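You operate a simulated robot arm through the tools that you are given. There is no shell and no other tool. Be economical: measure what you need, move in short steps, check, and stop when the job is done.

You are at the controls of a simulated two-armed robot. One attempt, no reset.

## Task
Pick up the scanner with one hand, pass it to the other hand and put it in the floor of the spare bin.

Only the result counts: the job must be done as asked and must still hold three seconds after the hand-in. Knocking over, shifting, dropping, spilling or breaking anything else fails it.

## Robot
Two 7-joint arms with two-finger parallel grippers on one trunk, on a base that drives. Base frame: it is fixed to the floor where the robot stands at the start and does not move with it; the origin is under the middle of the robot, x ahead of it, y to its left, z up. Lengths are in cm, angles in degrees, forces in N, time in s.
The left shoulder is at the start at [11, 16.9, 150.8], the right one opposite. With the tool pointing down near the work surface each hand reaches from about 30 to 68 cm from the robot's upright axis, wherever it stands, measured 20 degrees to its own side. Places, roughly: floor of the spare bin [0, 290, 60]. Payload 1.57 kg a hand.
Tool frame (each hand has its own): the origin (TCP) lies between the finger pads and is the grasp point; the fingertips stand 3 cm ahead of it; z points along the fingers, y is the line along which they close. The gripper opens to 8 cm. The fingers are 1.7 cm wide and 1.2 cm thick; the gripper's body (4 by 8.2 cm) begins 8 cm behind the TCP.
Orientation is told as [roll, pitch, yaw] about the base's x, y, z axes, in that order, counted from this pose: with the fingers straight down and closing along the base's y, the tool's x points along the base's -x, its y along +y and its z along -z.

## Interface
- The arms move only by the tool arm_command. It takes "left_deltas", "right_deltas" or both (then of equal length, played together; a hand with none holds still); each is one flat list of numbers, 7 for each row, row after row: the turn, a rotation vector about the tool's x, y, z in degrees, then the shift along the tool's x, y, z in cm, then the gripper command, from -1 (fully open) to 1 (shut), values between in proportion. In form: [rx, ry, rz, dx, dy, dz, hand, rx, ry, rz, dx, dy, dz, hand, ...]. A call has 1 to 8 rows; each row shifts and turns the commanded pose from where the row before left it, along the tool's axes as they then stand. Each row takes 0.2 s and may step no farther than 5 cm and 8.6 degrees from the row before; otherwise, or with a gripper value out of range, the whole call is refused. A pose out of reach is approached as far as the arm can. The call stops where the force on the tool passes 40 N (or 10 N more than at its start, if that is more) or the arm is blocked; 0.2 s more then pass. Each finger travels about 7.2 cm/s and halts on what it meets, pressing with about 32 N; the grip force reading is that of the motor and also rises with nothing between the fingers. The clock runs only during rows and for 0.2 s after the last one: add rows that do not move to give the fingers time. It gives the time, the measured TCP pose, the force on the tool (base axes), the opening and the grip force at its end, in the units of the frame above (readings bear some noise), with the torque about the TCP (base axes, N m) and any sound that the robot's microphone picked up.
- Cameras (640 x 400 px; columns grow to the right, rows downward): "scene" is now at [14.36, -3.24, 168]; the picture's right is [-0.48, -0.88, 0.00], its down [-0.74, 0.41, -0.53] and it looks along [0.47, -0.25, -0.85] (base axes); focal length 280 px, centre (320, 200). "left" rides on the left gripper at [7.2, 0.7, -12.2] in its tool frame; the picture's right is [-0.09, 1.00, 0.00], its down [-0.84, -0.08, -0.54] and it looks along [-0.54, -0.05, 0.84] (tool axes); focal length 238 px, centre (320, 200). "right" rides on the right gripper at [7.2, -0.7, -12.2] in its tool frame; the picture's right is [0.09, 1.00, 0.00], its down [-0.84, 0.08, -0.54] and it looks along [-0.54, 0.05, 0.84] (tool axes); focal length 238 px, centre (320, 200). There is no depth. A picture from a camera that has moved, and an enlarged one, comes with that camera's place and axes in the base frame and with its lens.
- camera(camera): a new picture of that camera. The clock stands still meanwhile.
- slide_trunk(by): slides the trunk up (or, below 0, down) by that many cm; the arms and the scene camera ride with it, the base frame stays. It gives what a move gives, with no picture.
- roll_base(legs): drives the robot by 1 to 6 legs, each [ahead, left, turn to the left] in cm, cm and degrees, along the robot's own axes; the way and the turn of a leg run together, so that a leg with both is an arc; at most 150 cm and 180 degrees a leg. The arms and the cameras ride along, it lands a little off, and it stops where it bumps. It gives what a move gives.
- turn_head(pan, tilt): turns the head with the scene camera to pan (to the left, within 86 degrees either way) and tilt (down, from -29 to 69), counted from straight ahead of the robot. It gives what a move gives.
- close_up(camera, box): a new picture of the part [left, top, right, bottom] of that camera's present view, enlarged. The clock stands still meanwhile.
- job_done(): hands the job in; it is judged then, once.

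Go step by step. Nothing tells you exact positions but the pictures and the camera data: compare them with the known pose of the tool, close in by small moves and look again before you grip or let go. The budget is 120 turns and 88 pictures, counting those below and the enlarged ones. Unless the task says otherwise, let go and move clear before handing in, and close with one line.

The tools are called after ">>>" by a JSON object that holds its "op" and its "data". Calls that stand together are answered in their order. arm_command: Moves the arms, as the interface text tells. Its arguments: {"type":"object","properties":{"left_deltas":{"type":"array"},"right_deltas":{"type":"array"}},"required":[]} The other tools are called the same way: slide_trunk (by) slides the trunk up or down; roll_base (legs) drives the base; turn_head (pan, tilt) turns the head that bears the scene camera; camera (camera) takes a picture; close_up (camera, box) takes an enlarged picture of a part of a camera's view; job_done () hands the job in.

At the start:

```text
clock: 0.0
left_tcp_pos: [59.26, 0.22, 103.69]
left_ee_rot: [0.0, 0.1, 0.1]
left_contact_force: [-1.2, 0.2, -0.6]
left_torque: [-0.01, -0.01, 0.02]
left_opening: 8.02
left_grip_force: 0.1
right_tcp_pos: [40.74, -31.25, 101.65]
right_ee_rot: [0.1, 0.1, 0.0]
right_contact_force: [0.4, 0.5, -0.2]
right_torque: [-0.05, 0.0, 0.03]
right_opening: 7.99
right_grip_force: 0.1
trunk travel left (down, up): [-82.2, 6.8]
robot x, y, heading: [0.13, 0.04, 0.3]
head pan, tilt: [-28.6, 57.9]
```

scene: 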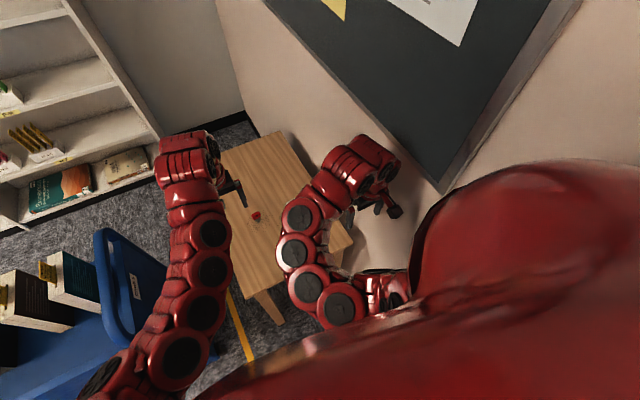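
right: 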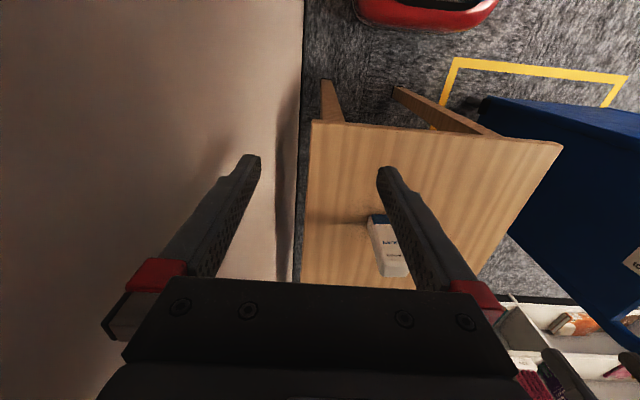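
left: 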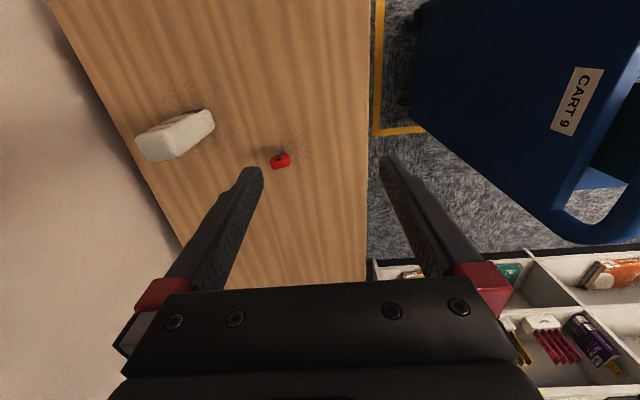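

I see a small wooden table with a white box and a small red thing, next to a blue cart. I'll look closer to identify the scanner.

>>> {"op": "close_up", "data": {"camera": "right", "box": [300, 120, 500, 290]}}

>>> {"op": "close_up", "data": {"camera": "left", "box": [120, 80, 320, 205]}}

>>> {"op": "turn_head", "data": {"pan": 60, "tilt": 35}}

>>> {"op": "camera", "data": {"camera": "scene"}}

```text
2.35 times, centred on (400, 205) of right
camera zoom: at [33.51, -31.86, 114.09], right [-0.09, 1.0, 0.0], down [0.84, 0.08, 0.54], along [0.54, 0.05, -0.84], focal length 561 px, centre (132, 188)
```

zoom: 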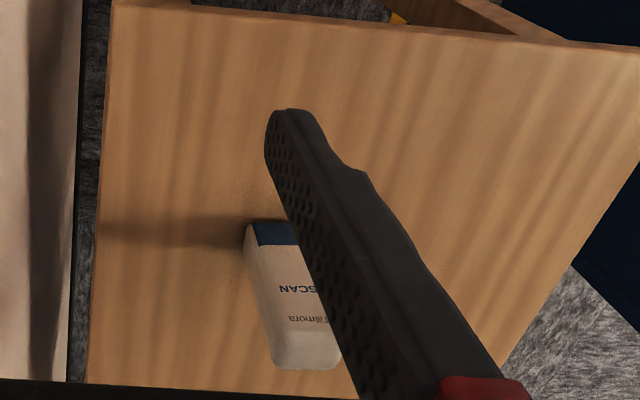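

```text
3.20 times, centred on (220, 142) of left
camera zoom: at [51.97, 0.91, 115.85], right [0.09, 1.0, 0.0], down [0.84, -0.08, 0.54], along [0.54, -0.05, -0.84], focal length 763 px, centre (640, 384)
```

zoom: 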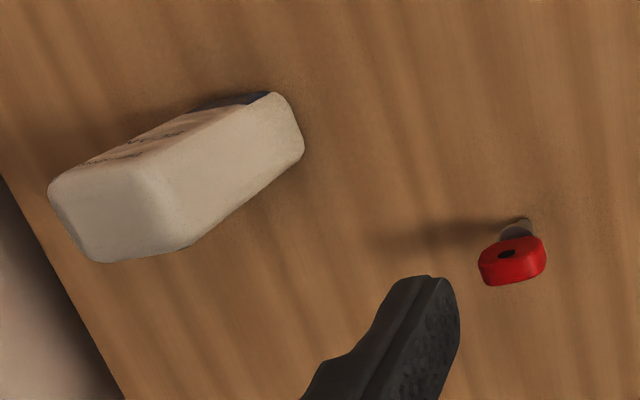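

```text
clock: 1.6
left_tcp_pos: [59.37, 0.16, 103.69]
left_ee_rot: [0.0, 0.0, 0.0]
left_contact_force: [-0.4, -0.7, 0.0]
left_torque: [-0.02, -0.01, 0.02]
left_opening: 8.01
left_grip_force: 0.1
right_tcp_pos: [40.76, -31.24, 101.79]
right_ee_rot: [-0.1, 0.1, 0.0]
right_contact_force: [-0.2, -0.3, -1.3]
right_torque: [0.04, 0.0, 0.02]
right_opening: 8.01
right_grip_force: 0.0
trunk travel left (down, up): [-82.2, 6.8]
robot x, y, heading: [-0.4, -0.32, 0.2]
head pan, tilt: [60.0, 35.0]
```

```text
82 pictures are left
camera scene: at [12.71, 7.68, 171.17], right [0.87, -0.5, 0.0], down [-0.29, -0.5, -0.82], along [0.41, 0.71, -0.57], focal length 280 px, centre (320, 200)
```

scene: 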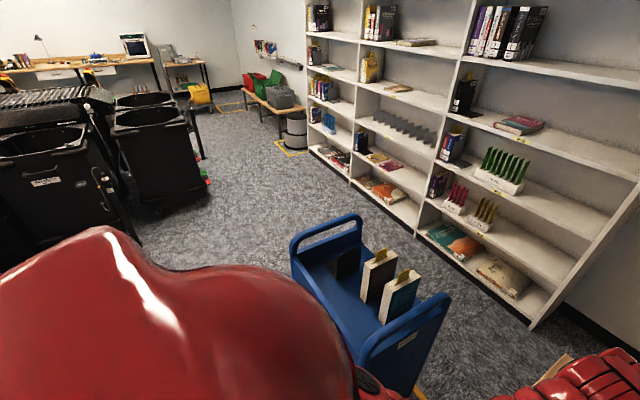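

The white box printed "SCAN" on the table is likely the scanner. Next I look at the bins at the far left.

>>> {"op": "turn_head", "data": {"pan": 86, "tilt": 20}}

>>> {"op": "camera", "data": {"camera": "scene"}}

>>> {"op": "close_up", "data": {"camera": "scene", "box": [200, 100, 420, 240]}}

```text
clock: 2.5
left_tcp_pos: [59.21, 0.32, 103.74]
left_ee_rot: [0.1, 0.0, 0.0]
left_contact_force: [-0.1, -0.4, -0.1]
left_torque: [-0.02, 0.03, 0.0]
left_opening: 7.98
left_grip_force: 0.0
right_tcp_pos: [40.91, -31.34, 101.77]
right_ee_rot: [0.1, -0.1, -0.1]
right_contact_force: [0.4, 0.3, 0.0]
right_torque: [-0.02, -0.01, -0.03]
right_opening: 8.0
right_grip_force: 0.1
trunk travel left (down, up): [-82.2, 6.8]
robot x, y, heading: [0.13, 0.38, -0.0]
head pan, tilt: [85.9, 20.0]
```

```text
81 pictures are left
camera scene: at [8.97, 9.34, 173.56], right [1.0, -0.07, 0.0], down [-0.02, -0.34, -0.94], along [0.07, 0.94, -0.34], focal length 280 px, centre (320, 200)
```

scene: 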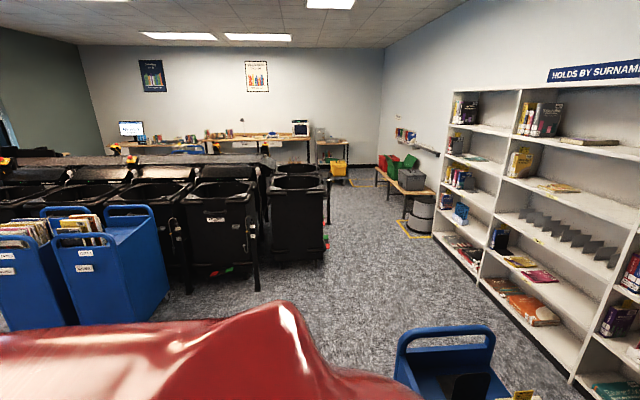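

```text
2.86 times, centred on (310, 170) of scene
camera zoom: at [8.97, 9.34, 173.56], right [1.0, -0.07, 0.0], down [-0.02, -0.34, -0.94], along [0.07, 0.94, -0.34], focal length 801 px, centre (349, 286)
```

zoom: 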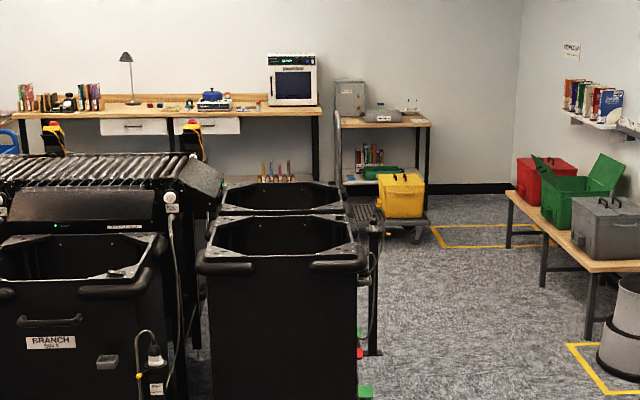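

The scanner seems to be standing upright near (60,-18), its top at z≈92 and the table at about z≈78. I'll move the left arm aside and the right arm nearer, then look again.

>>> {"op": "arm_command", "data": {"left_deltas": [0, 0, 0, 0, 4, 0, -1, 0, 0, 0, 0, 4, 0, -1, 0, 0, 0, 0, 0, 0, -1], "right_deltas": [0, 0, 0, 0, 3, -2, -1, 0, 0, 0, 0, 4, -2, -1, 0, 0, 0, -3, 4, 0, -1]}}

>>> {"op": "camera", "data": {"camera": "right"}}

>>> {"op": "turn_head", "data": {"pan": -20, "tilt": 55}}

>>> {"op": "camera", "data": {"camera": "scene"}}

>>> {"op": "camera", "data": {"camera": "left"}}

```text
clock: 3.3
left_tcp_pos: [59.98, 8.27, 102.88]
left_ee_rot: [0.1, -0.1, 0.0]
left_contact_force: [-1.1, -0.3, 1.0]
left_torque: [0.0, -0.01, 0.03]
left_opening: 7.97
left_grip_force: 0.0
left hand out of reach, approached as far as the arm can: row 1, 2
right_tcp_pos: [42.42, -19.67, 103.17]
right_ee_rot: [-0.6, -0.4, 0.0]
right_contact_force: [0.0, 0.2, -0.6]
right_torque: [-0.03, 0.06, -0.02]
right_opening: 8.0
right_grip_force: 0.0
right hand out of reach, approached as far as the arm can: row 1, 2, 3
trunk travel left (down, up): [-82.2, 6.8]
robot x, y, heading: [-0.16, 0.1, -0.0]
head pan, tilt: [85.9, 20.0]
```

```text
79 pictures are left
camera right: at [35.14, -20.19, 115.46], right [-0.09, 1.0, -0.01], down [0.83, 0.08, 0.55], along [0.55, 0.04, -0.84], focal length 238 px, centre (320, 200)
```

right: 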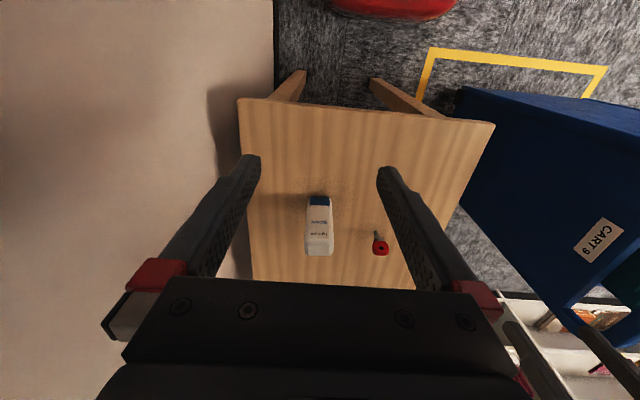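

```text
clock: 5.2
left_tcp_pos: [59.98, 8.31, 102.94]
left_ee_rot: [0.0, -0.2, 0.0]
left_contact_force: [0.4, -0.5, 0.4]
left_torque: [0.0, -0.02, -0.02]
left_opening: 8.0
left_grip_force: 0.0
right_tcp_pos: [42.54, -19.79, 103.22]
right_ee_rot: [-0.5, -0.4, 0.1]
right_contact_force: [-0.3, 0.0, -0.2]
right_torque: [-0.03, -0.03, 0.0]
right_opening: 7.99
right_grip_force: 0.1
trunk travel left (down, up): [-82.2, 6.8]
robot x, y, heading: [0.14, 0.11, 0.1]
head pan, tilt: [-20.0, 55.0]
```

```text
78 pictures are left
camera scene: at [15.08, -2.4, 168.35], right [-0.34, -0.94, 0.0], down [-0.77, 0.28, -0.57], along [0.54, -0.2, -0.82], focal length 280 px, centre (320, 200)
```

scene: 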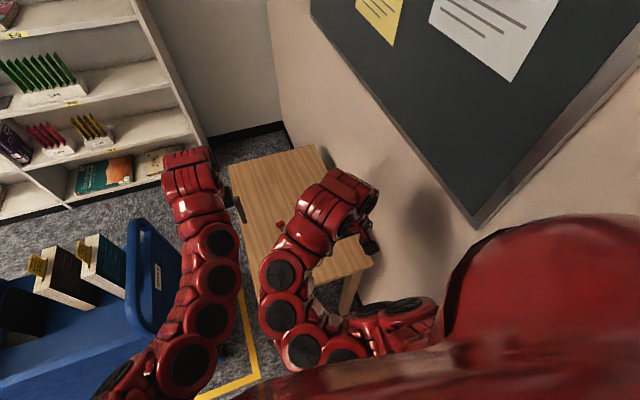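

```text
77 pictures are left
camera left: at [52.65, 8.94, 114.97], right [0.09, 1.0, 0.0], down [0.84, -0.08, 0.54], along [0.54, -0.05, -0.84], focal length 238 px, centre (320, 200)
```

left: 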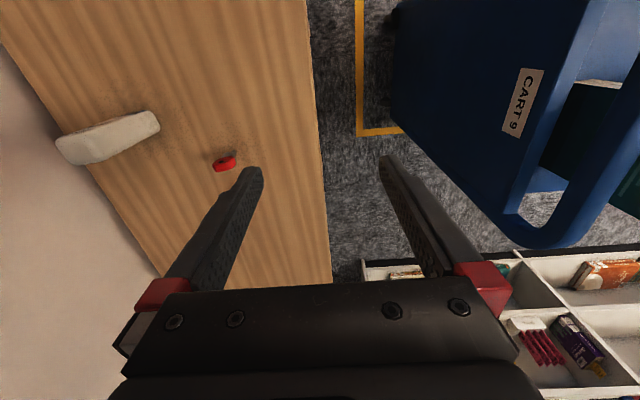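

Scanner top centre is about (59.3,-18.3), z≈91. I'll enlarge the right view for its yaw and width.

>>> {"op": "close_up", "data": {"camera": "right", "box": [260, 170, 400, 270]}}

>>> {"op": "close_up", "data": {"camera": "left", "box": [40, 90, 180, 180]}}

```text
4.00 times, centred on (330, 220) of right
camera zoom: at [35.15, -20.2, 115.52], right [-0.09, 1.0, -0.01], down [0.83, 0.08, 0.55], along [0.55, 0.04, -0.84], focal length 953 px, centre (280, 120)
```

zoom: 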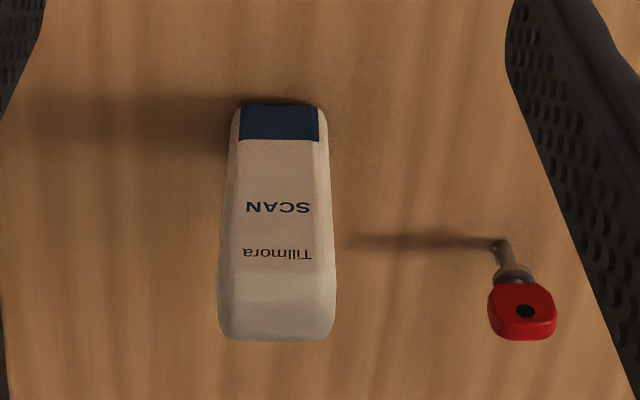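

```text
4.44 times, centred on (110, 135) of left
camera zoom: at [52.65, 8.94, 114.97], right [0.09, 1.0, 0.0], down [0.84, -0.08, 0.54], along [0.54, -0.05, -0.84], focal length 1059 px, centre (1253, 489)
```

zoom: 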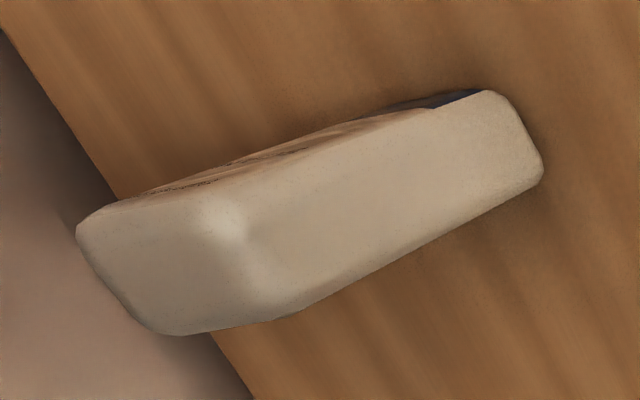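

The scanner is axis-aligned: centre about (59.7,-18.2), top z≈90, about 4 cm wide and 11 cm tall. I'll lower the right hand, then move it forward above the scanner.

>>> {"op": "arm_command", "data": {"right_deltas": [0, 0, 0, 0, 0, 4, -1, 0, 0, 0, 0, 0, 2.5, -1, 0, 0, 0, -4.5, 0, 0, -1, 0, 0, 0, -4.5, 0, 0, -1, 0, 0, 0, 0, 0, 0, -1]}}

>>> {"op": "camera", "data": {"camera": "right"}}

```text
clock: 6.4
left_tcp_pos: [59.91, 8.32, 102.95]
left_ee_rot: [-0.1, -0.1, 0.0]
left_contact_force: [0.2, -0.4, 0.2]
left_torque: [-0.01, -0.03, 0.03]
left_opening: 8.01
left_grip_force: 0.1
right_tcp_pos: [51.76, -20.11, 97.05]
right_ee_rot: [-0.1, 0.0, -0.2]
right_contact_force: [0.0, 0.4, 0.7]
right_torque: [0.01, -0.01, 0.01]
right_opening: 8.03
right_grip_force: 0.0
trunk travel left (down, up): [-82.2, 6.8]
robot x, y, heading: [0.06, 0.14, -0.2]
head pan, tilt: [-20.0, 55.0]
```

```text
74 pictures are left
camera right: at [44.5, -20.72, 109.36], right [-0.09, 1.0, 0.0], down [0.84, 0.08, 0.54], along [0.54, 0.05, -0.84], focal length 238 px, centre (320, 200)
```

right: 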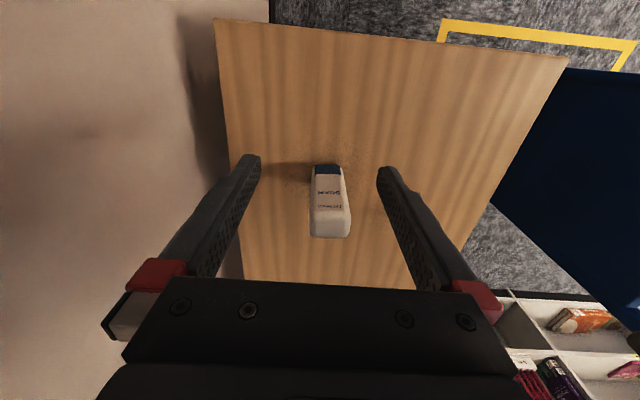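

Position is confirmed at about (59.9,-18.0). I'll move right above it.

>>> {"op": "arm_command", "data": {"right_deltas": [0, 0, 0, -4, 1.1, 0, -1, 0, 0, 0, -4, 1, 0, -1, 0, 0, 0, 0, 0, 0, -1]}}

>>> {"op": "camera", "data": {"camera": "right"}}

>>> {"op": "camera", "data": {"camera": "left"}}

```text
clock: 7.2
left_tcp_pos: [60.0, 8.2, 102.89]
left_ee_rot: [0.0, -0.1, 0.0]
left_contact_force: [0.1, 0.5, 0.5]
left_torque: [-0.01, -0.03, -0.01]
left_opening: 8.02
left_grip_force: 0.0
right_tcp_pos: [59.62, -17.93, 97.07]
right_ee_rot: [0.1, 0.0, -0.1]
right_contact_force: [-1.3, 0.1, 0.5]
right_torque: [0.02, -0.01, 0.01]
right_opening: 8.02
right_grip_force: 0.0
trunk travel left (down, up): [-82.2, 6.8]
robot x, y, heading: [-0.07, -0.13, 0.1]
head pan, tilt: [-20.0, 55.0]
```

```text
73 pictures are left
camera right: at [52.46, -18.58, 109.35], right [-0.09, 1.0, 0.0], down [0.84, 0.08, 0.54], along [0.54, 0.05, -0.84], focal length 238 px, centre (320, 200)
```

right: 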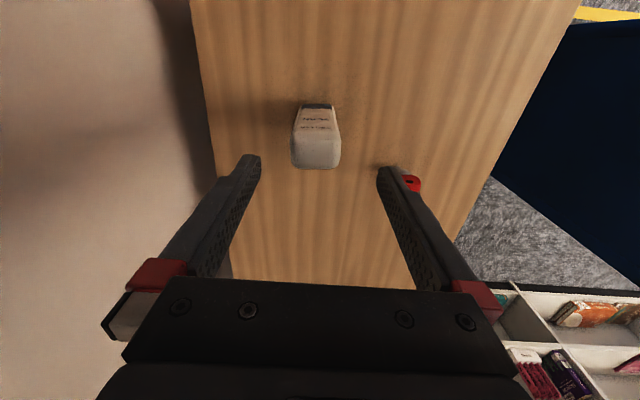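

```text
72 pictures are left
camera left: at [52.59, 8.95, 115.0], right [0.09, 1.0, 0.0], down [0.84, -0.08, 0.54], along [0.54, -0.05, -0.84], focal length 238 px, centre (320, 200)
```

left: 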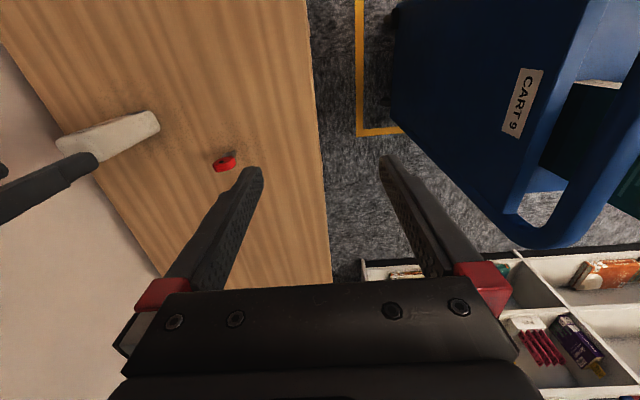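

Centred over the scanner. Descending to z≈87.6 with the fingers open.

>>> {"op": "arm_command", "data": {"right_deltas": [0, 0, 0, -0.2, -0.2, 3.2, -1, 0, 0, 0, 0, 0, 3.2, -1, 0, 0, 0, 0, 0, 3, -1, 0, 0, 0, 0, 0, 0, -1]}}

>>> {"op": "camera", "data": {"camera": "right"}}

>>> {"op": "camera", "data": {"camera": "left"}}

```text
clock: 8.2
left_tcp_pos: [59.97, 8.23, 102.89]
left_ee_rot: [0.1, -0.2, 0.0]
left_contact_force: [-0.2, 0.9, 1.1]
left_torque: [-0.02, -0.01, -0.01]
left_opening: 7.99
left_grip_force: 0.1
right_tcp_pos: [60.02, -18.11, 87.46]
right_ee_rot: [0.0, -0.1, 0.0]
right_contact_force: [-0.3, -0.7, -0.3]
right_torque: [0.01, 0.01, 0.0]
right_opening: 8.0
right_grip_force: 0.0
trunk travel left (down, up): [-82.2, 6.8]
robot x, y, heading: [0.02, 0.41, -0.1]
head pan, tilt: [-20.0, 55.0]
```

```text
71 pictures are left
camera right: at [52.87, -18.6, 99.87], right [-0.09, 1.0, 0.0], down [0.84, 0.08, 0.54], along [0.54, 0.05, -0.84], focal length 238 px, centre (320, 200)
```

right: 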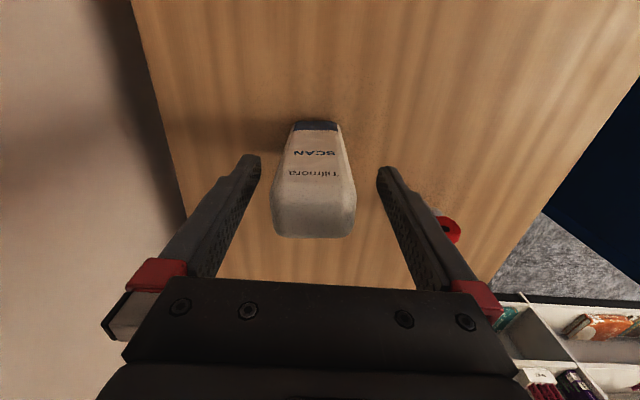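

```text
70 pictures are left
camera left: at [52.63, 8.94, 114.98], right [0.09, 1.0, 0.0], down [0.84, -0.08, 0.54], along [0.54, -0.05, -0.84], focal length 238 px, centre (320, 200)
```

left: 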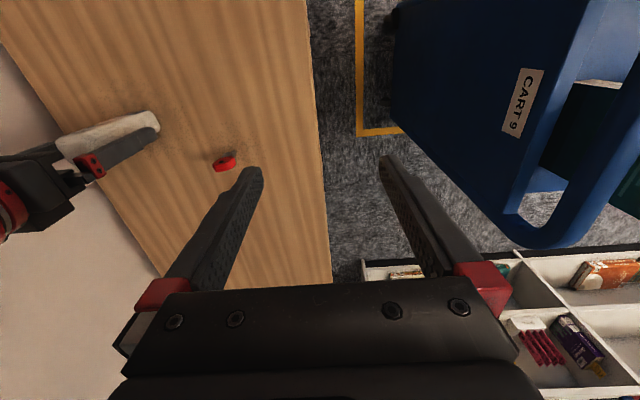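

Scanner lies between the fingers, near-centred. Closing the right gripper.

>>> {"op": "arm_command", "data": {"right_deltas": [0, 0, 0, 0, 0, 0, 0.3, 0, 0, 0, 0, 0, 0, 1, 0, 0, 0, 0, 0, 0, 1, 0, 0, 0, 0, 0, 0, 1, 0, 0, 0, 0, 0, 0, 1]}}

>>> {"op": "camera", "data": {"camera": "right"}}

```text
clock: 9.4
left_tcp_pos: [60.0, 8.22, 102.94]
left_ee_rot: [0.0, -0.1, 0.0]
left_contact_force: [-0.7, -1.4, -0.4]
left_torque: [0.02, 0.02, 0.02]
left_opening: 8.02
left_grip_force: 0.0
right_tcp_pos: [60.12, -18.07, 87.52]
right_ee_rot: [0.0, 0.1, 0.1]
right_contact_force: [-0.1, 0.3, 0.0]
right_torque: [0.01, -0.02, 0.01]
right_opening: 4.37
right_grip_force: 32.3
trunk travel left (down, up): [-82.2, 6.8]
robot x, y, heading: [0.05, 0.11, 0.2]
head pan, tilt: [-20.0, 55.0]
```

```text
69 pictures are left
camera right: at [52.88, -18.62, 99.87], right [-0.09, 1.0, 0.0], down [0.84, 0.08, 0.54], along [0.54, 0.05, -0.84], focal length 238 px, centre (320, 200)
```

right: 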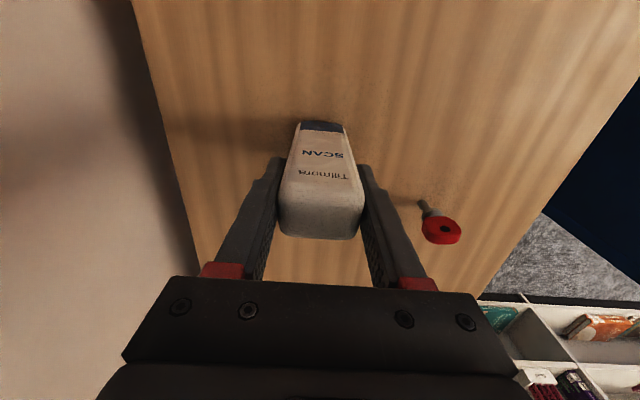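

Gripped at 4.4 cm. Lifting straight up.

>>> {"op": "arm_command", "data": {"right_deltas": [0, 0, 0, 0, 0, -2, 1, 0, 0, 0, 0, 0, -3, 1, 0, 0, 0, 0, 0, -4, 1, 0, 0, 0, 3, 0, 0, 1, 0, 0, 0, 3, 0, 0, 1, 0, 0, 0, 0, 0, 0, 1]}}

>>> {"op": "slide_trunk", "data": {"by": 6.5}}

>>> {"op": "camera", "data": {"camera": "right"}}

>>> {"op": "camera", "data": {"camera": "left"}}

```text
clock: 10.8
left_tcp_pos: [60.15, 8.26, 102.83]
left_ee_rot: [0.0, -0.1, 0.1]
left_contact_force: [0.1, 0.0, -0.6]
left_torque: [0.01, 0.0, 0.06]
left_opening: 8.05
left_grip_force: 0.0
right_tcp_pos: [53.9, -17.87, 96.41]
right_ee_rot: [0.0, 0.1, 0.0]
right_contact_force: [-0.3, 0.4, -0.3]
right_torque: [0.01, 0.01, 0.01]
right_opening: 4.37
right_grip_force: 31.7
trunk travel left (down, up): [-82.2, 6.8]
robot x, y, heading: [-0.25, 0.28, 0.1]
head pan, tilt: [-20.0, 55.0]
```

```text
clock: 11.8
left_tcp_pos: [60.01, 8.24, 109.41]
left_ee_rot: [0.0, -0.1, 0.0]
left_contact_force: [0.1, 0.5, -0.2]
left_torque: [0.02, 0.02, -0.02]
left_opening: 8.02
left_grip_force: 0.0
right_tcp_pos: [53.96, -17.96, 102.96]
right_ee_rot: [0.0, 0.1, -0.1]
right_contact_force: [-0.4, 0.0, -0.8]
right_torque: [-0.01, 0.02, 0.0]
right_opening: 4.34
right_grip_force: 32.0
trunk travel left (down, up): [-88.7, 0.3]
robot x, y, heading: [0.37, -0.29, -0.0]
head pan, tilt: [-20.0, 55.0]
```

```text
68 pictures are left
camera right: at [46.71, -18.47, 115.33], right [-0.09, 1.0, 0.0], down [0.84, 0.08, 0.54], along [0.54, 0.05, -0.84], focal length 238 px, centre (320, 200)
```

right: 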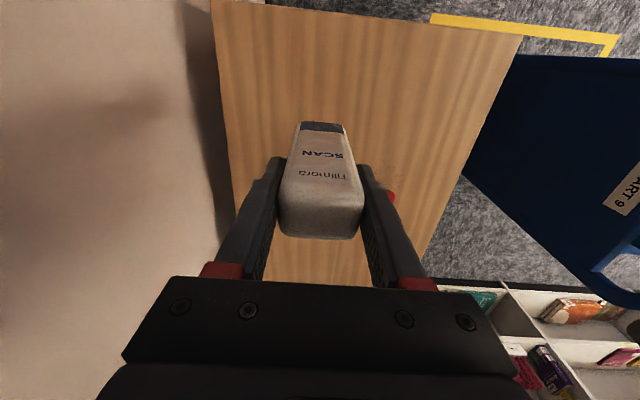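

```text
67 pictures are left
camera left: at [52.68, 8.92, 121.46], right [0.09, 1.0, 0.0], down [0.84, -0.08, 0.54], along [0.54, -0.05, -0.84], focal length 238 px, centre (320, 200)
```

left: 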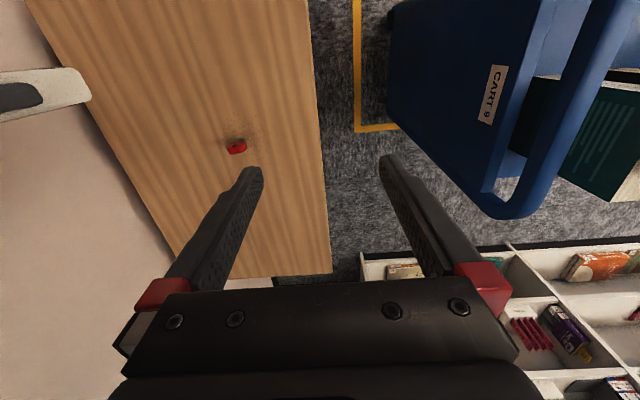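

The scanner is held securely at about z 95–106. I'll retract the left hand to the left and begin turning it to point horizontally for the handover.

>>> {"op": "arm_command", "data": {"left_deltas": [0, 0, 0, 3, 3.5, 1.5, -1, 0, 0, 0, 3, 3.5, 1.5, -1, 0, 0, 0, 3, 3.5, 1, -1, 0, -8, 0, 2, 2, 0, -1, 0, -8, 0, 0, 0, 0, -1, 0, -8, 0, 0, 0, 0, -1, 0, -8, 0, 0, 0, 0, -1, 0, 0, 0, 0, 0, 0, -1]}}

>>> {"op": "camera", "data": {"camera": "left"}}

>>> {"op": "turn_head", "data": {"pan": 0, "tilt": 55}}

>>> {"op": "camera", "data": {"camera": "scene"}}

```text
clock: 13.6
left_tcp_pos: [49.99, 23.32, 106.17]
left_ee_rot: [0.1, -24.1, -0.1]
left_contact_force: [0.1, 1.0, 0.2]
left_torque: [-0.02, 0.02, 0.0]
left_opening: 7.99
left_grip_force: 0.2
left hand out of reach, approached as far as the arm can: row 6, 7
right_tcp_pos: [53.97, -18.03, 103.01]
right_ee_rot: [0.0, 0.0, -0.1]
right_contact_force: [0.7, -0.4, -0.8]
right_torque: [-0.02, 0.01, 0.0]
right_opening: 4.37
right_grip_force: 31.9
trunk travel left (down, up): [-88.7, 0.3]
robot x, y, heading: [0.18, 0.19, 0.1]
head pan, tilt: [-20.0, 55.0]
```

```text
66 pictures are left
camera left: at [38.29, 23.95, 114.26], right [0.08, 1.0, 0.04], down [0.54, -0.08, 0.84], along [0.83, -0.05, -0.55], focal length 238 px, centre (320, 200)
```

left: 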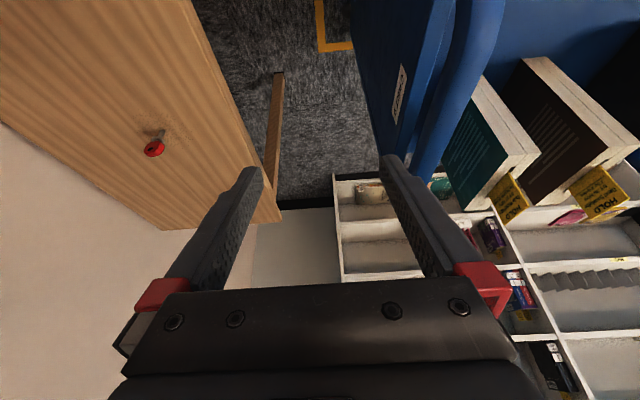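

```text
clock: 14.4
left_tcp_pos: [49.94, 23.23, 106.0]
left_ee_rot: [-0.1, -24.0, 0.0]
left_contact_force: [0.5, -0.5, 0.2]
left_torque: [0.0, 0.01, 0.0]
left_opening: 8.01
left_grip_force: 0.2
right_tcp_pos: [54.01, -17.96, 103.06]
right_ee_rot: [0.0, -0.1, -0.1]
right_contact_force: [0.9, 0.3, -1.6]
right_torque: [-0.03, -0.02, 0.04]
right_opening: 4.37
right_grip_force: 32.2
trunk travel left (down, up): [-88.7, 0.3]
robot x, y, heading: [0.43, 0.04, 0.1]
head pan, tilt: [0.0, 55.0]
```

```text
65 pictures are left
camera scene: at [15.53, 0.05, 174.85], right [0.0, -1.0, 0.0], down [-0.82, 0.0, -0.57], along [0.57, 0.0, -0.82], focal length 280 px, centre (320, 200)
```

scene: 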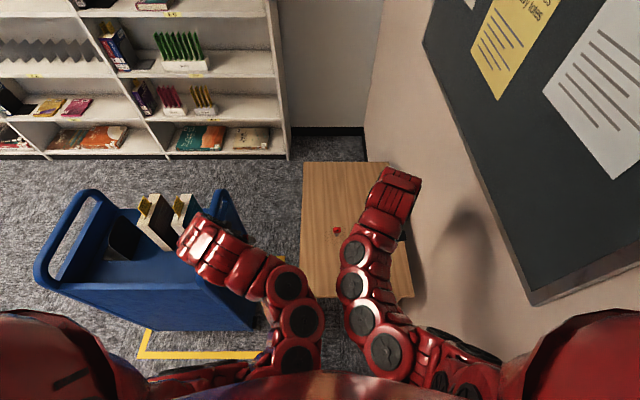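

The left wrist is limited here, and the cart is near. I'll check the space at the sides and behind before backing the robot up.

>>> {"op": "turn_head", "data": {"pan": -86, "tilt": 40}}

>>> {"op": "camera", "data": {"camera": "scene"}}

>>> {"op": "turn_head", "data": {"pan": 86, "tilt": 40}}

>>> {"op": "camera", "data": {"camera": "scene"}}

```text
clock: 16.0
left_tcp_pos: [49.94, 23.28, 106.07]
left_ee_rot: [0.0, -24.0, -0.1]
left_contact_force: [1.6, -1.1, -0.6]
left_torque: [-0.02, 0.03, -0.01]
left_opening: 7.98
left_grip_force: 0.0
right_tcp_pos: [53.97, -17.91, 102.89]
right_ee_rot: [0.0, 0.0, -0.1]
right_contact_force: [0.4, 0.1, -0.7]
right_torque: [0.0, -0.03, 0.0]
right_opening: 4.37
right_grip_force: 31.5
trunk travel left (down, up): [-88.7, 0.3]
robot x, y, heading: [0.1, 0.17, 0.0]
head pan, tilt: [-85.9, 40.0]
```

```text
64 pictures are left
camera scene: at [8.92, -8.42, 176.92], right [-1.0, -0.07, 0.0], down [-0.05, 0.64, -0.77], along [0.05, -0.76, -0.64], focal length 280 px, centre (320, 200)
```

scene: 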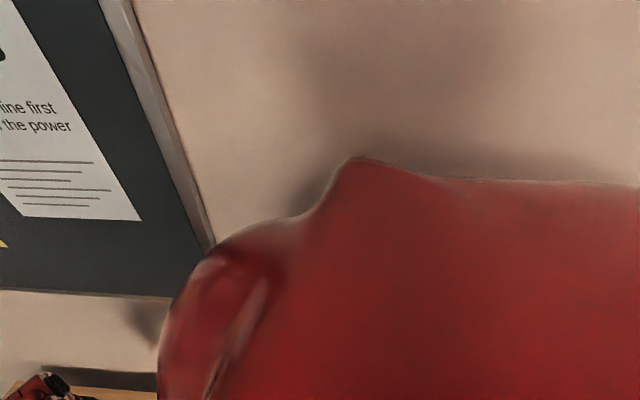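

```text
clock: 18.6
left_tcp_pos: [49.85, 23.32, 106.04]
left_ee_rot: [0.1, -24.0, 0.0]
left_contact_force: [0.2, 0.3, -0.7]
left_torque: [0.01, -0.03, 0.0]
left_opening: 7.99
left_grip_force: 0.1
right_tcp_pos: [53.93, -17.85, 102.81]
right_ee_rot: [0.0, 0.0, 0.0]
right_contact_force: [0.2, -0.3, -2.7]
right_torque: [0.01, 0.01, 0.01]
right_opening: 4.38
right_grip_force: 31.6
trunk travel left (down, up): [-88.7, 0.3]
robot x, y, heading: [-0.08, 0.43, -0.1]
head pan, tilt: [85.9, 40.0]
```

```text
63 pictures are left
camera scene: at [8.92, 8.53, 176.92], right [1.0, -0.07, 0.0], down [-0.05, -0.64, -0.77], along [0.05, 0.76, -0.64], focal length 280 px, centre (320, 200)
```

scene: 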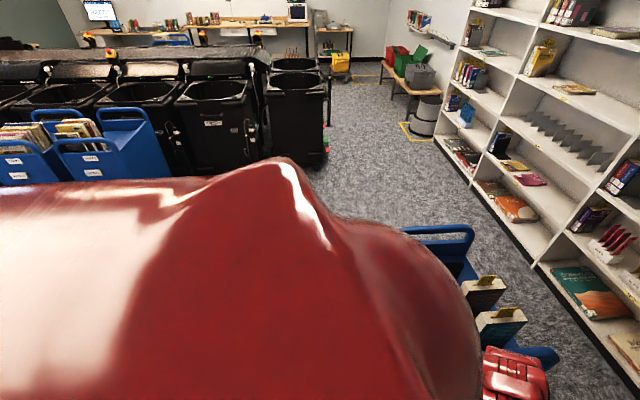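

Behind and to the left looks free, with the wall at the right. I'll back up straight by 40 cm to open space, away from the table and the cart.

>>> {"op": "roll_base", "data": {"legs": [[-20, 0, 0], [-20, 0, 0]]}}

>>> {"op": "camera", "data": {"camera": "scene"}}

```text
clock: 21.4
left_tcp_pos: [10.88, 23.04, 106.08]
left_ee_rot: [0.1, -23.9, -0.4]
left_contact_force: [0.1, -0.2, -0.2]
left_torque: [0.02, 0.01, 0.02]
left_opening: 8.01
left_grip_force: 0.0
right_tcp_pos: [14.51, -18.0, 102.86]
right_ee_rot: [0.1, 0.2, -0.3]
right_contact_force: [-0.5, -0.1, -0.7]
right_torque: [0.01, 0.01, 0.0]
right_opening: 4.35
right_grip_force: 31.9
trunk travel left (down, up): [-88.7, 0.3]
robot x, y, heading: [-39.65, 0.15, -0.3]
head pan, tilt: [85.9, 40.0]
```

```text
62 pictures are left
camera scene: at [-30.19, 8.61, 176.9], right [1.0, -0.08, 0.0], down [-0.05, -0.64, -0.77], along [0.06, 0.76, -0.64], focal length 280 px, centre (320, 200)
```

scene: 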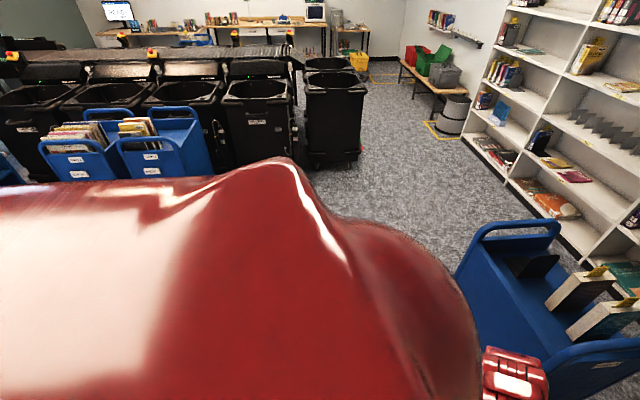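

The robot is now in open space. I'll bring the left hand back to straight down, then yaw it toward closing along x.

>>> {"op": "arm_command", "data": {"left_deltas": [0, 8, 0, 0, 0, 2, -1, 0, 8, 0, 0, 0, 2, -1, 0, 8, 0, 0, 0, 2, -1, 0, 0, 8.5, 0, 0, 0, -1, 0, 0, 8.5, 0, 0, 0, -1, 0, 0, 8.5, 0, 0, 0, -1, 0, 0, 8.5, 0, 0, 0, -1, 0, 0, 8.5, 0, 0, 0, -1]}}

>>> {"op": "arm_command", "data": {"left_deltas": [0, 0, 8.5, 0, 0, 0, -1, 0, 0, 8.5, 0, 0, 0, -1, 0, 0, 8.5, 0, 0, 0, -1, 0, 0, 8.5, 0, 0, 0, -1, 0, 0, 8.5, 0, 0, 0, -1, 0, 0, 5, 0, 0, 0, -1, 0, 0, 0, 0, 0, 0, -1]}}

```text
clock: 23.2
left_tcp_pos: [12.36, 23.13, 100.38]
left_ee_rot: [0.0, 0.0, -42.8]
left_contact_force: [-0.5, 0.7, 0.0]
left_torque: [-0.03, -0.01, 0.02]
left_opening: 7.97
left_grip_force: 0.0
right_tcp_pos: [14.48, -18.06, 103.04]
right_ee_rot: [0.0, 0.1, -0.3]
right_contact_force: [0.7, 0.0, -1.2]
right_torque: [0.0, -0.01, -0.04]
right_opening: 4.35
right_grip_force: 31.7
trunk travel left (down, up): [-88.7, 0.3]
robot x, y, heading: [-39.42, 0.21, -0.1]
head pan, tilt: [85.9, 40.0]
```

```text
clock: 24.8
left_tcp_pos: [12.27, 23.07, 100.32]
left_ee_rot: [0.1, 0.0, -90.4]
left_contact_force: [0.3, 0.3, 0.3]
left_torque: [-0.02, -0.02, 0.04]
left_opening: 8.0
left_grip_force: 0.0
right_tcp_pos: [14.6, -18.16, 102.93]
right_ee_rot: [-0.1, -0.1, -0.3]
right_contact_force: [-0.2, 0.6, -2.0]
right_torque: [0.01, 0.0, -0.04]
right_opening: 4.35
right_grip_force: 32.0
trunk travel left (down, up): [-88.7, 0.3]
robot x, y, heading: [-39.32, -0.04, -0.1]
head pan, tilt: [85.9, 40.0]
```

Yaw is done. Now tilting the left hand toward pointing right (-y).

>>> {"op": "arm_command", "data": {"left_deltas": [0, -8.5, 0, -2, 0, 0, -1, 0, -8.5, 0, -2, 0, 0, -1, 0, -8.5, 0, -2, 0, 0, -1, 0, -8.5, 0, -2, 0, 0, -1, 0, -8.5, 0, -1, 0, 1, -1, 0, -8.5, 0, 0, 0, 2, -1, 0, 0, 0, 0, 0, 0, -1]}}

>>> {"op": "camera", "data": {"camera": "left"}}

```text
clock: 26.4
left_tcp_pos: [14.02, 12.47, 98.03]
left_ee_rot: [-0.1, -51.1, -90.2]
left_contact_force: [0.2, 0.1, 0.1]
left_torque: [0.01, 0.02, -0.02]
left_opening: 8.02
left_grip_force: 0.1
left hand out of reach, approached as far as the arm can: row 3, 4
right_tcp_pos: [14.41, -18.11, 103.06]
right_ee_rot: [0.0, 0.0, -0.2]
right_contact_force: [0.7, 0.9, -1.0]
right_torque: [-0.05, -0.02, 0.03]
right_opening: 4.35
right_grip_force: 31.8
trunk travel left (down, up): [-88.7, 0.3]
robot x, y, heading: [-39.18, -0.01, -0.2]
head pan, tilt: [85.9, 40.0]
```

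```text
61 pictures are left
camera left: at [14.54, 26.51, 99.97], right [1.0, -0.06, 0.07], down [-0.08, -0.1, 0.99], along [-0.06, -0.99, -0.11], focal length 238 px, centre (320, 200)
```

left: 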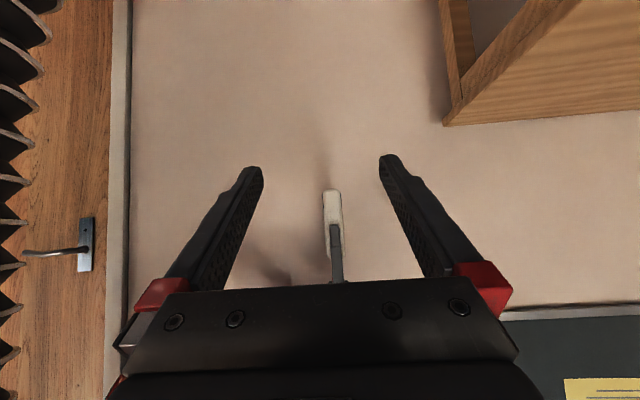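

The scanner's bottom is at about z 93.3, x≈14.5. Completing the tilt to horizontal.

>>> {"op": "arm_command", "data": {"left_deltas": [0, -8.5, 0, 0, 0, 1, -1, 0, -8.5, 0, 0, 0, 1, -1, 0, -8.5, 0, 0, 0, 1, -1, 0, -8.5, 0, 0, 0, 1, -1, 0, -4.9, 0, 0, 0, 1, -1, 0, 0, 0, 0, 0, 0, -1]}}

>>> {"op": "camera", "data": {"camera": "left"}}

>>> {"op": "turn_head", "data": {"pan": 0, "tilt": 60}}

>>> {"op": "camera", "data": {"camera": "scene"}}

```text
clock: 27.8
left_tcp_pos: [12.27, 8.85, 97.5]
left_ee_rot: [-0.4, -78.5, -90.1]
left_contact_force: [-0.1, 0.7, -0.4]
left_torque: [-0.01, 0.03, -0.02]
left_opening: 8.0
left_grip_force: 0.1
left hand out of reach, approached as far as the arm can: row 3, 4, 5
right_tcp_pos: [14.51, -18.12, 102.94]
right_ee_rot: [0.0, 0.0, -0.4]
right_contact_force: [0.4, 1.0, -2.2]
right_torque: [0.01, -0.01, 0.0]
right_opening: 4.38
right_grip_force: 31.7
trunk travel left (down, up): [-88.7, 0.3]
robot x, y, heading: [-39.27, -0.09, -0.4]
head pan, tilt: [85.9, 40.0]
```

```text
60 pictures are left
camera left: at [12.83, 22.26, 92.82], right [1.0, -0.02, 0.09], down [-0.07, 0.37, 0.93], along [-0.06, -0.93, 0.36], focal length 238 px, centre (320, 200)
```

left: 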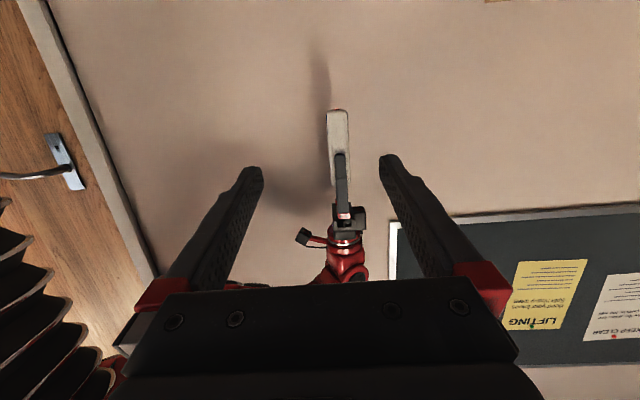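

```text
clock: 29.4
left_tcp_pos: [12.16, 8.86, 97.54]
left_ee_rot: [-0.2, -78.6, -90.3]
left_contact_force: [0.3, 0.0, -0.7]
left_torque: [0.0, 0.02, -0.01]
left_opening: 7.98
left_grip_force: 0.0
right_tcp_pos: [14.46, -18.13, 102.98]
right_ee_rot: [0.0, 0.0, -0.3]
right_contact_force: [-0.4, -0.2, -1.0]
right_torque: [-0.03, 0.03, -0.03]
right_opening: 4.36
right_grip_force: 32.2
trunk travel left (down, up): [-88.7, 0.3]
robot x, y, heading: [-39.46, -0.01, 0.0]
head pan, tilt: [0.0, 60.0]
```

```text
59 pictures are left
camera scene: at [-24.38, 0.11, 174.24], right [0.0, -1.0, 0.0], down [-0.87, 0.0, -0.5], along [0.5, 0.0, -0.87], focal length 280 px, centre (320, 200)
```

scene: 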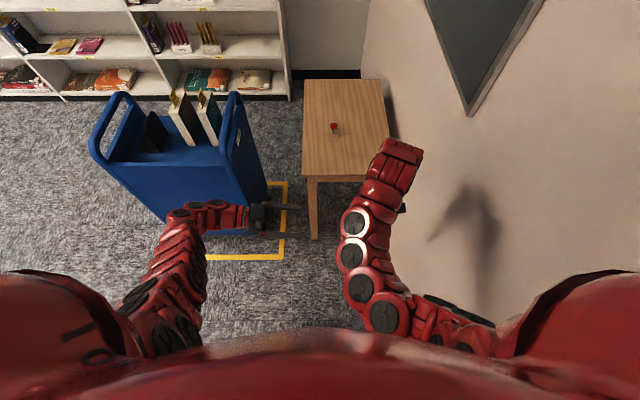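

Slight reach limit. I'll bring both hands 6 cm closer to the robot and finish the left tilt.

>>> {"op": "arm_command", "data": {"left_deltas": [0, 0, 0, 0, -3, 2, -1, 0, 0, 0, 0, -3, 2, -1, 0, -5.5, 0, 0, 0, 0, -1, 0, -5.5, 0, 0, 0, 0, -1, 0, 0, 0, 0, 0, 0, -1], "right_deltas": [0, 0, 0, 3, 0, 0, 1, 0, 0, 0, 3, 0, 0, 1, 0, 0, 0, 0, 0, 0, 1, 0, 0, 0, 0, 0, 0, 1, 0, 0, 0, 0, 0, 0, 1]}}

>>> {"op": "camera", "data": {"camera": "left"}}

```text
clock: 30.6
left_tcp_pos: [6.25, 4.97, 96.78]
left_ee_rot: [2.6, -89.5, -93.0]
left_contact_force: [0.0, 0.6, -0.1]
left_torque: [-0.02, 0.01, -0.01]
left_opening: 7.99
left_grip_force: 0.0
right_tcp_pos: [8.26, -18.06, 102.87]
right_ee_rot: [0.0, 0.1, -0.4]
right_contact_force: [-0.4, 0.3, -1.1]
right_torque: [0.01, 0.0, 0.0]
right_opening: 4.33
right_grip_force: 32.1
trunk travel left (down, up): [-88.7, 0.3]
robot x, y, heading: [-39.52, 0.25, -0.3]
head pan, tilt: [0.0, 60.0]
```

```text
58 pictures are left
camera left: at [6.83, 17.24, 89.65], right [1.0, -0.01, 0.09], down [-0.07, 0.53, 0.84], along [-0.06, -0.84, 0.53], focal length 238 px, centre (320, 200)
```

left: 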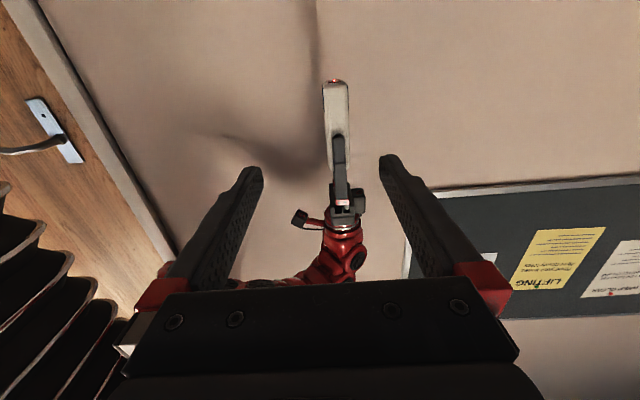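

The left hand is horizontal. Aligning x by +1.9 and advancing toward the scanner.

>>> {"op": "arm_command", "data": {"left_deltas": [0, 0, 0, 0, 1.9, 2, -1, 0, 0, 0, 0, 0, 3.5, -1, 0, 0, 0, 0, 0, 3.5, -1, 0, 0, 0, 0, 0, 0, -1]}}

>>> {"op": "camera", "data": {"camera": "left"}}

>>> {"op": "camera", "data": {"camera": "right"}}

```text
clock: 31.6
left_tcp_pos: [8.1, -3.92, 96.61]
left_ee_rot: [-6.9, -89.5, -83.4]
left_contact_force: [-0.3, -0.3, 0.9]
left_torque: [0.02, 0.02, -0.02]
left_opening: 8.03
left_grip_force: 0.0
right_tcp_pos: [8.39, -18.04, 102.96]
right_ee_rot: [0.0, 0.0, -0.3]
right_contact_force: [0.5, 0.2, -0.1]
right_torque: [0.0, -0.01, 0.01]
right_opening: 4.37
right_grip_force: 31.9
trunk travel left (down, up): [-88.7, 0.3]
robot x, y, heading: [-39.02, 0.38, -0.0]
head pan, tilt: [0.0, 60.0]
```

```text
57 pictures are left
camera left: at [8.74, 8.29, 89.46], right [1.0, -0.01, 0.09], down [-0.07, 0.54, 0.84], along [-0.05, -0.84, 0.53], focal length 238 px, centre (320, 200)
```

left: 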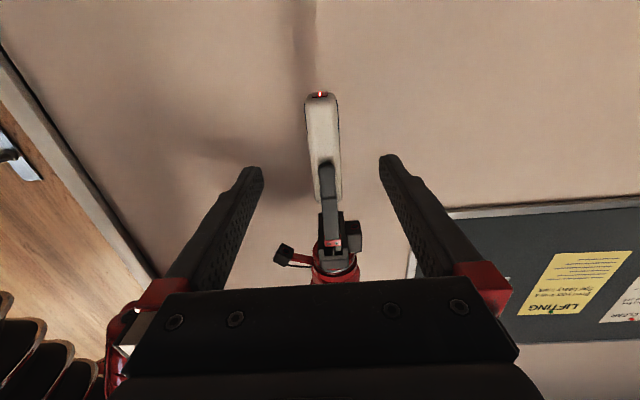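

```text
56 pictures are left
camera right: at [1.15, -18.54, 115.28], right [-0.09, 1.0, 0.0], down [0.84, 0.07, 0.54], along [0.54, 0.05, -0.84], focal length 238 px, centre (320, 200)
```

right: 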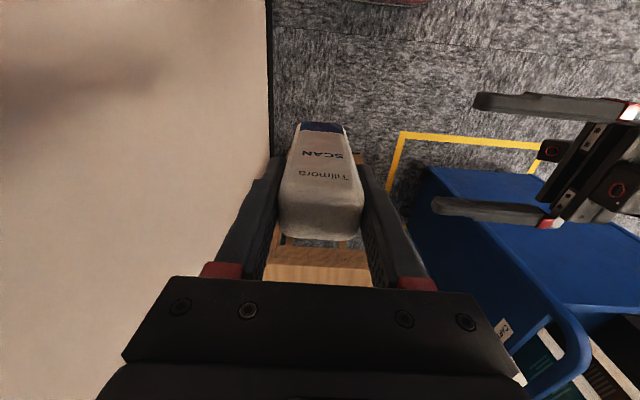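

Well aligned. Advancing the final 13 cm around the scanner's lower part.

>>> {"op": "arm_command", "data": {"left_deltas": [0, 0, 0, 0, 0.3, 3.5, -1, 0, 0, 0, 0, 0, 3.5, -1, 0, 0, 0, 0, 0, 3, -1, 0, 0, 0, 0, 0, 2.9, -1, 0, 0, 0, 0, 0, 0, -1]}}

>>> {"op": "camera", "data": {"camera": "left"}}

>>> {"op": "camera", "data": {"camera": "right"}}

```text
clock: 32.8
left_tcp_pos: [8.33, -17.36, 96.49]
left_ee_rot: [-2.5, -89.5, -88.1]
left_contact_force: [-0.6, 0.2, 0.3]
left_torque: [-0.02, 0.05, 0.0]
left_opening: 8.0
left_grip_force: 0.1
right_tcp_pos: [8.35, -18.04, 102.99]
right_ee_rot: [0.0, 0.0, -0.4]
right_contact_force: [-0.4, -0.4, -1.8]
right_torque: [-0.01, -0.02, -0.01]
right_opening: 4.35
right_grip_force: 32.3
trunk travel left (down, up): [-88.7, 0.3]
robot x, y, heading: [-39.66, 0.27, -0.4]
head pan, tilt: [0.0, 60.0]
```

```text
55 pictures are left
camera left: at [8.95, -4.97, 89.42], right [1.0, -0.01, 0.09], down [-0.07, 0.54, 0.84], along [-0.06, -0.84, 0.53], focal length 238 px, centre (320, 200)
```

left: 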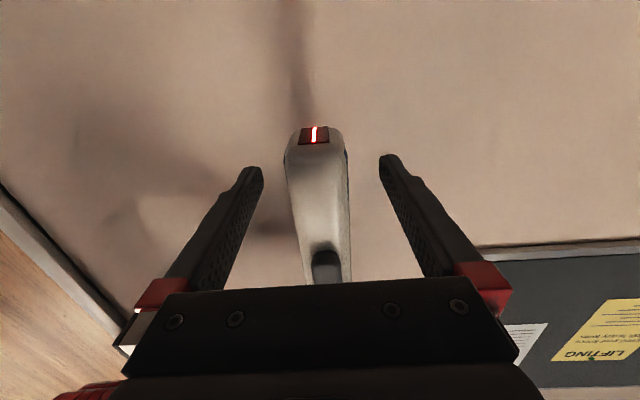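

```text
54 pictures are left
camera right: at [1.09, -18.51, 115.31], right [-0.09, 1.0, 0.0], down [0.84, 0.07, 0.54], along [0.54, 0.05, -0.84], focal length 238 px, centre (320, 200)
```

right: 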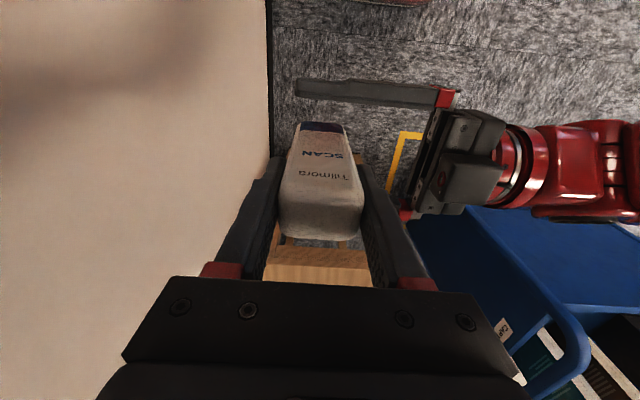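

Scanner is between the left fingers, centred. Fine-adjusting and closing the left gripper.

>>> {"op": "arm_command", "data": {"left_deltas": [0, 0, 0, 0, -0.1, -0.4, -1, 0, 0, 0, 0, 0, 0, 0, 0, 0, 0, 0, 0, 0, 1, 0, 0, 0, 0, 0, 0, 1, 0, 0, 0, 0, 0, 0, 1, 0, 0, 0, 0, 0, 0, 1]}}

>>> {"op": "camera", "data": {"camera": "left"}}

>>> {"op": "camera", "data": {"camera": "right"}}

```text
clock: 34.2
left_tcp_pos: [8.33, -16.82, 96.52]
left_ee_rot: [-0.9, -89.5, -89.4]
left_contact_force: [8.3, -3.1, -3.1]
left_torque: [0.12, 0.02, 0.06]
left_opening: 3.36
left_grip_force: 32.2
right_tcp_pos: [8.3, -18.09, 102.85]
right_ee_rot: [-0.1, 0.1, -0.2]
right_contact_force: [-8.5, 2.5, 2.3]
right_torque: [0.1, 0.48, 0.07]
right_opening: 4.36
right_grip_force: 32.3
trunk travel left (down, up): [-88.7, 0.3]
robot x, y, heading: [-39.16, 0.42, -0.1]
head pan, tilt: [0.0, 60.0]
```

```text
53 pictures are left
camera left: at [8.86, -4.49, 89.37], right [1.0, -0.01, 0.09], down [-0.07, 0.53, 0.84], along [-0.05, -0.85, 0.53], focal length 238 px, centre (320, 200)
```

left: 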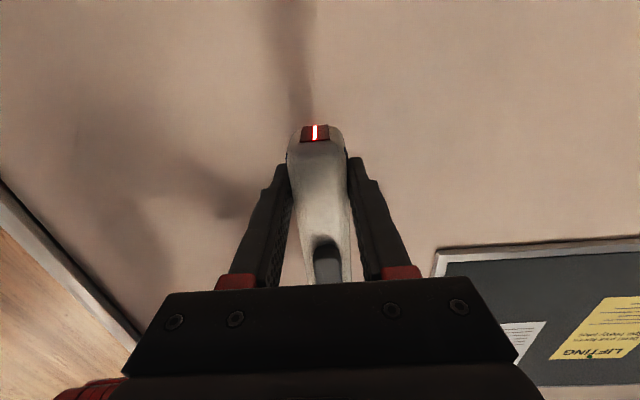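

```text
52 pictures are left
camera right: at [1.08, -18.58, 115.29], right [-0.09, 1.0, 0.0], down [0.84, 0.07, 0.54], along [0.54, 0.05, -0.84], focal length 238 px, centre (320, 200)
```

right: 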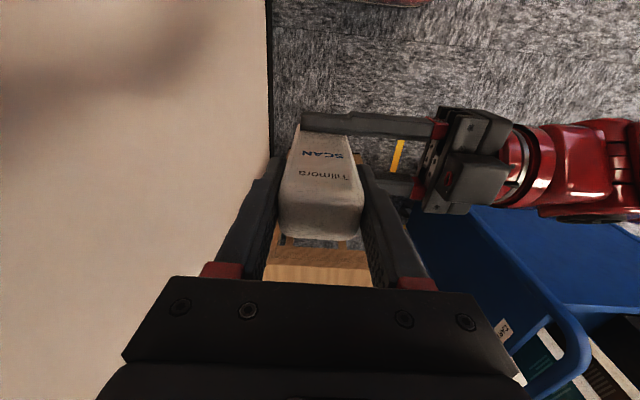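

Both hands hold the scanner. Releasing the right hand.

>>> {"op": "arm_command", "data": {"right_deltas": [0, 0, 0, 0, 0, 0, 0, 0, 0, 0, 0, 0, 0, -1, 0, 0, 0, 0, 0, 0, -1, 0, 0, 0, 0, 0, 0, -1]}}

>>> {"op": "camera", "data": {"camera": "right"}}

```text
clock: 35.2
left_tcp_pos: [8.1, -16.8, 96.56]
left_ee_rot: [-3.2, -89.6, -87.3]
left_contact_force: [-0.4, 0.6, -0.6]
left_torque: [0.02, -0.03, -0.01]
left_opening: 3.36
left_grip_force: 32.4
right_tcp_pos: [8.28, -17.87, 102.87]
right_ee_rot: [0.0, 0.0, -0.3]
right_contact_force: [-0.4, -0.7, -0.8]
right_torque: [0.02, 0.0, -0.02]
right_opening: 8.01
right_grip_force: 0.1
trunk travel left (down, up): [-88.7, 0.3]
robot x, y, heading: [-39.45, 0.13, -0.2]
head pan, tilt: [0.0, 60.0]
```

```text
51 pictures are left
camera right: at [1.11, -18.58, 115.29], right [-0.09, 1.0, 0.0], down [0.84, 0.07, 0.54], along [0.54, 0.05, -0.84], focal length 238 px, centre (320, 200)
```

right: 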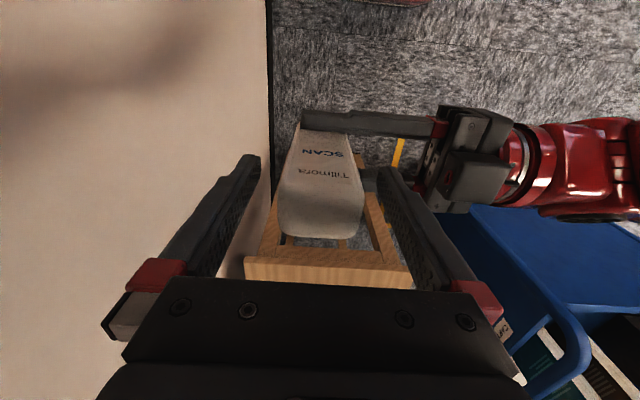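

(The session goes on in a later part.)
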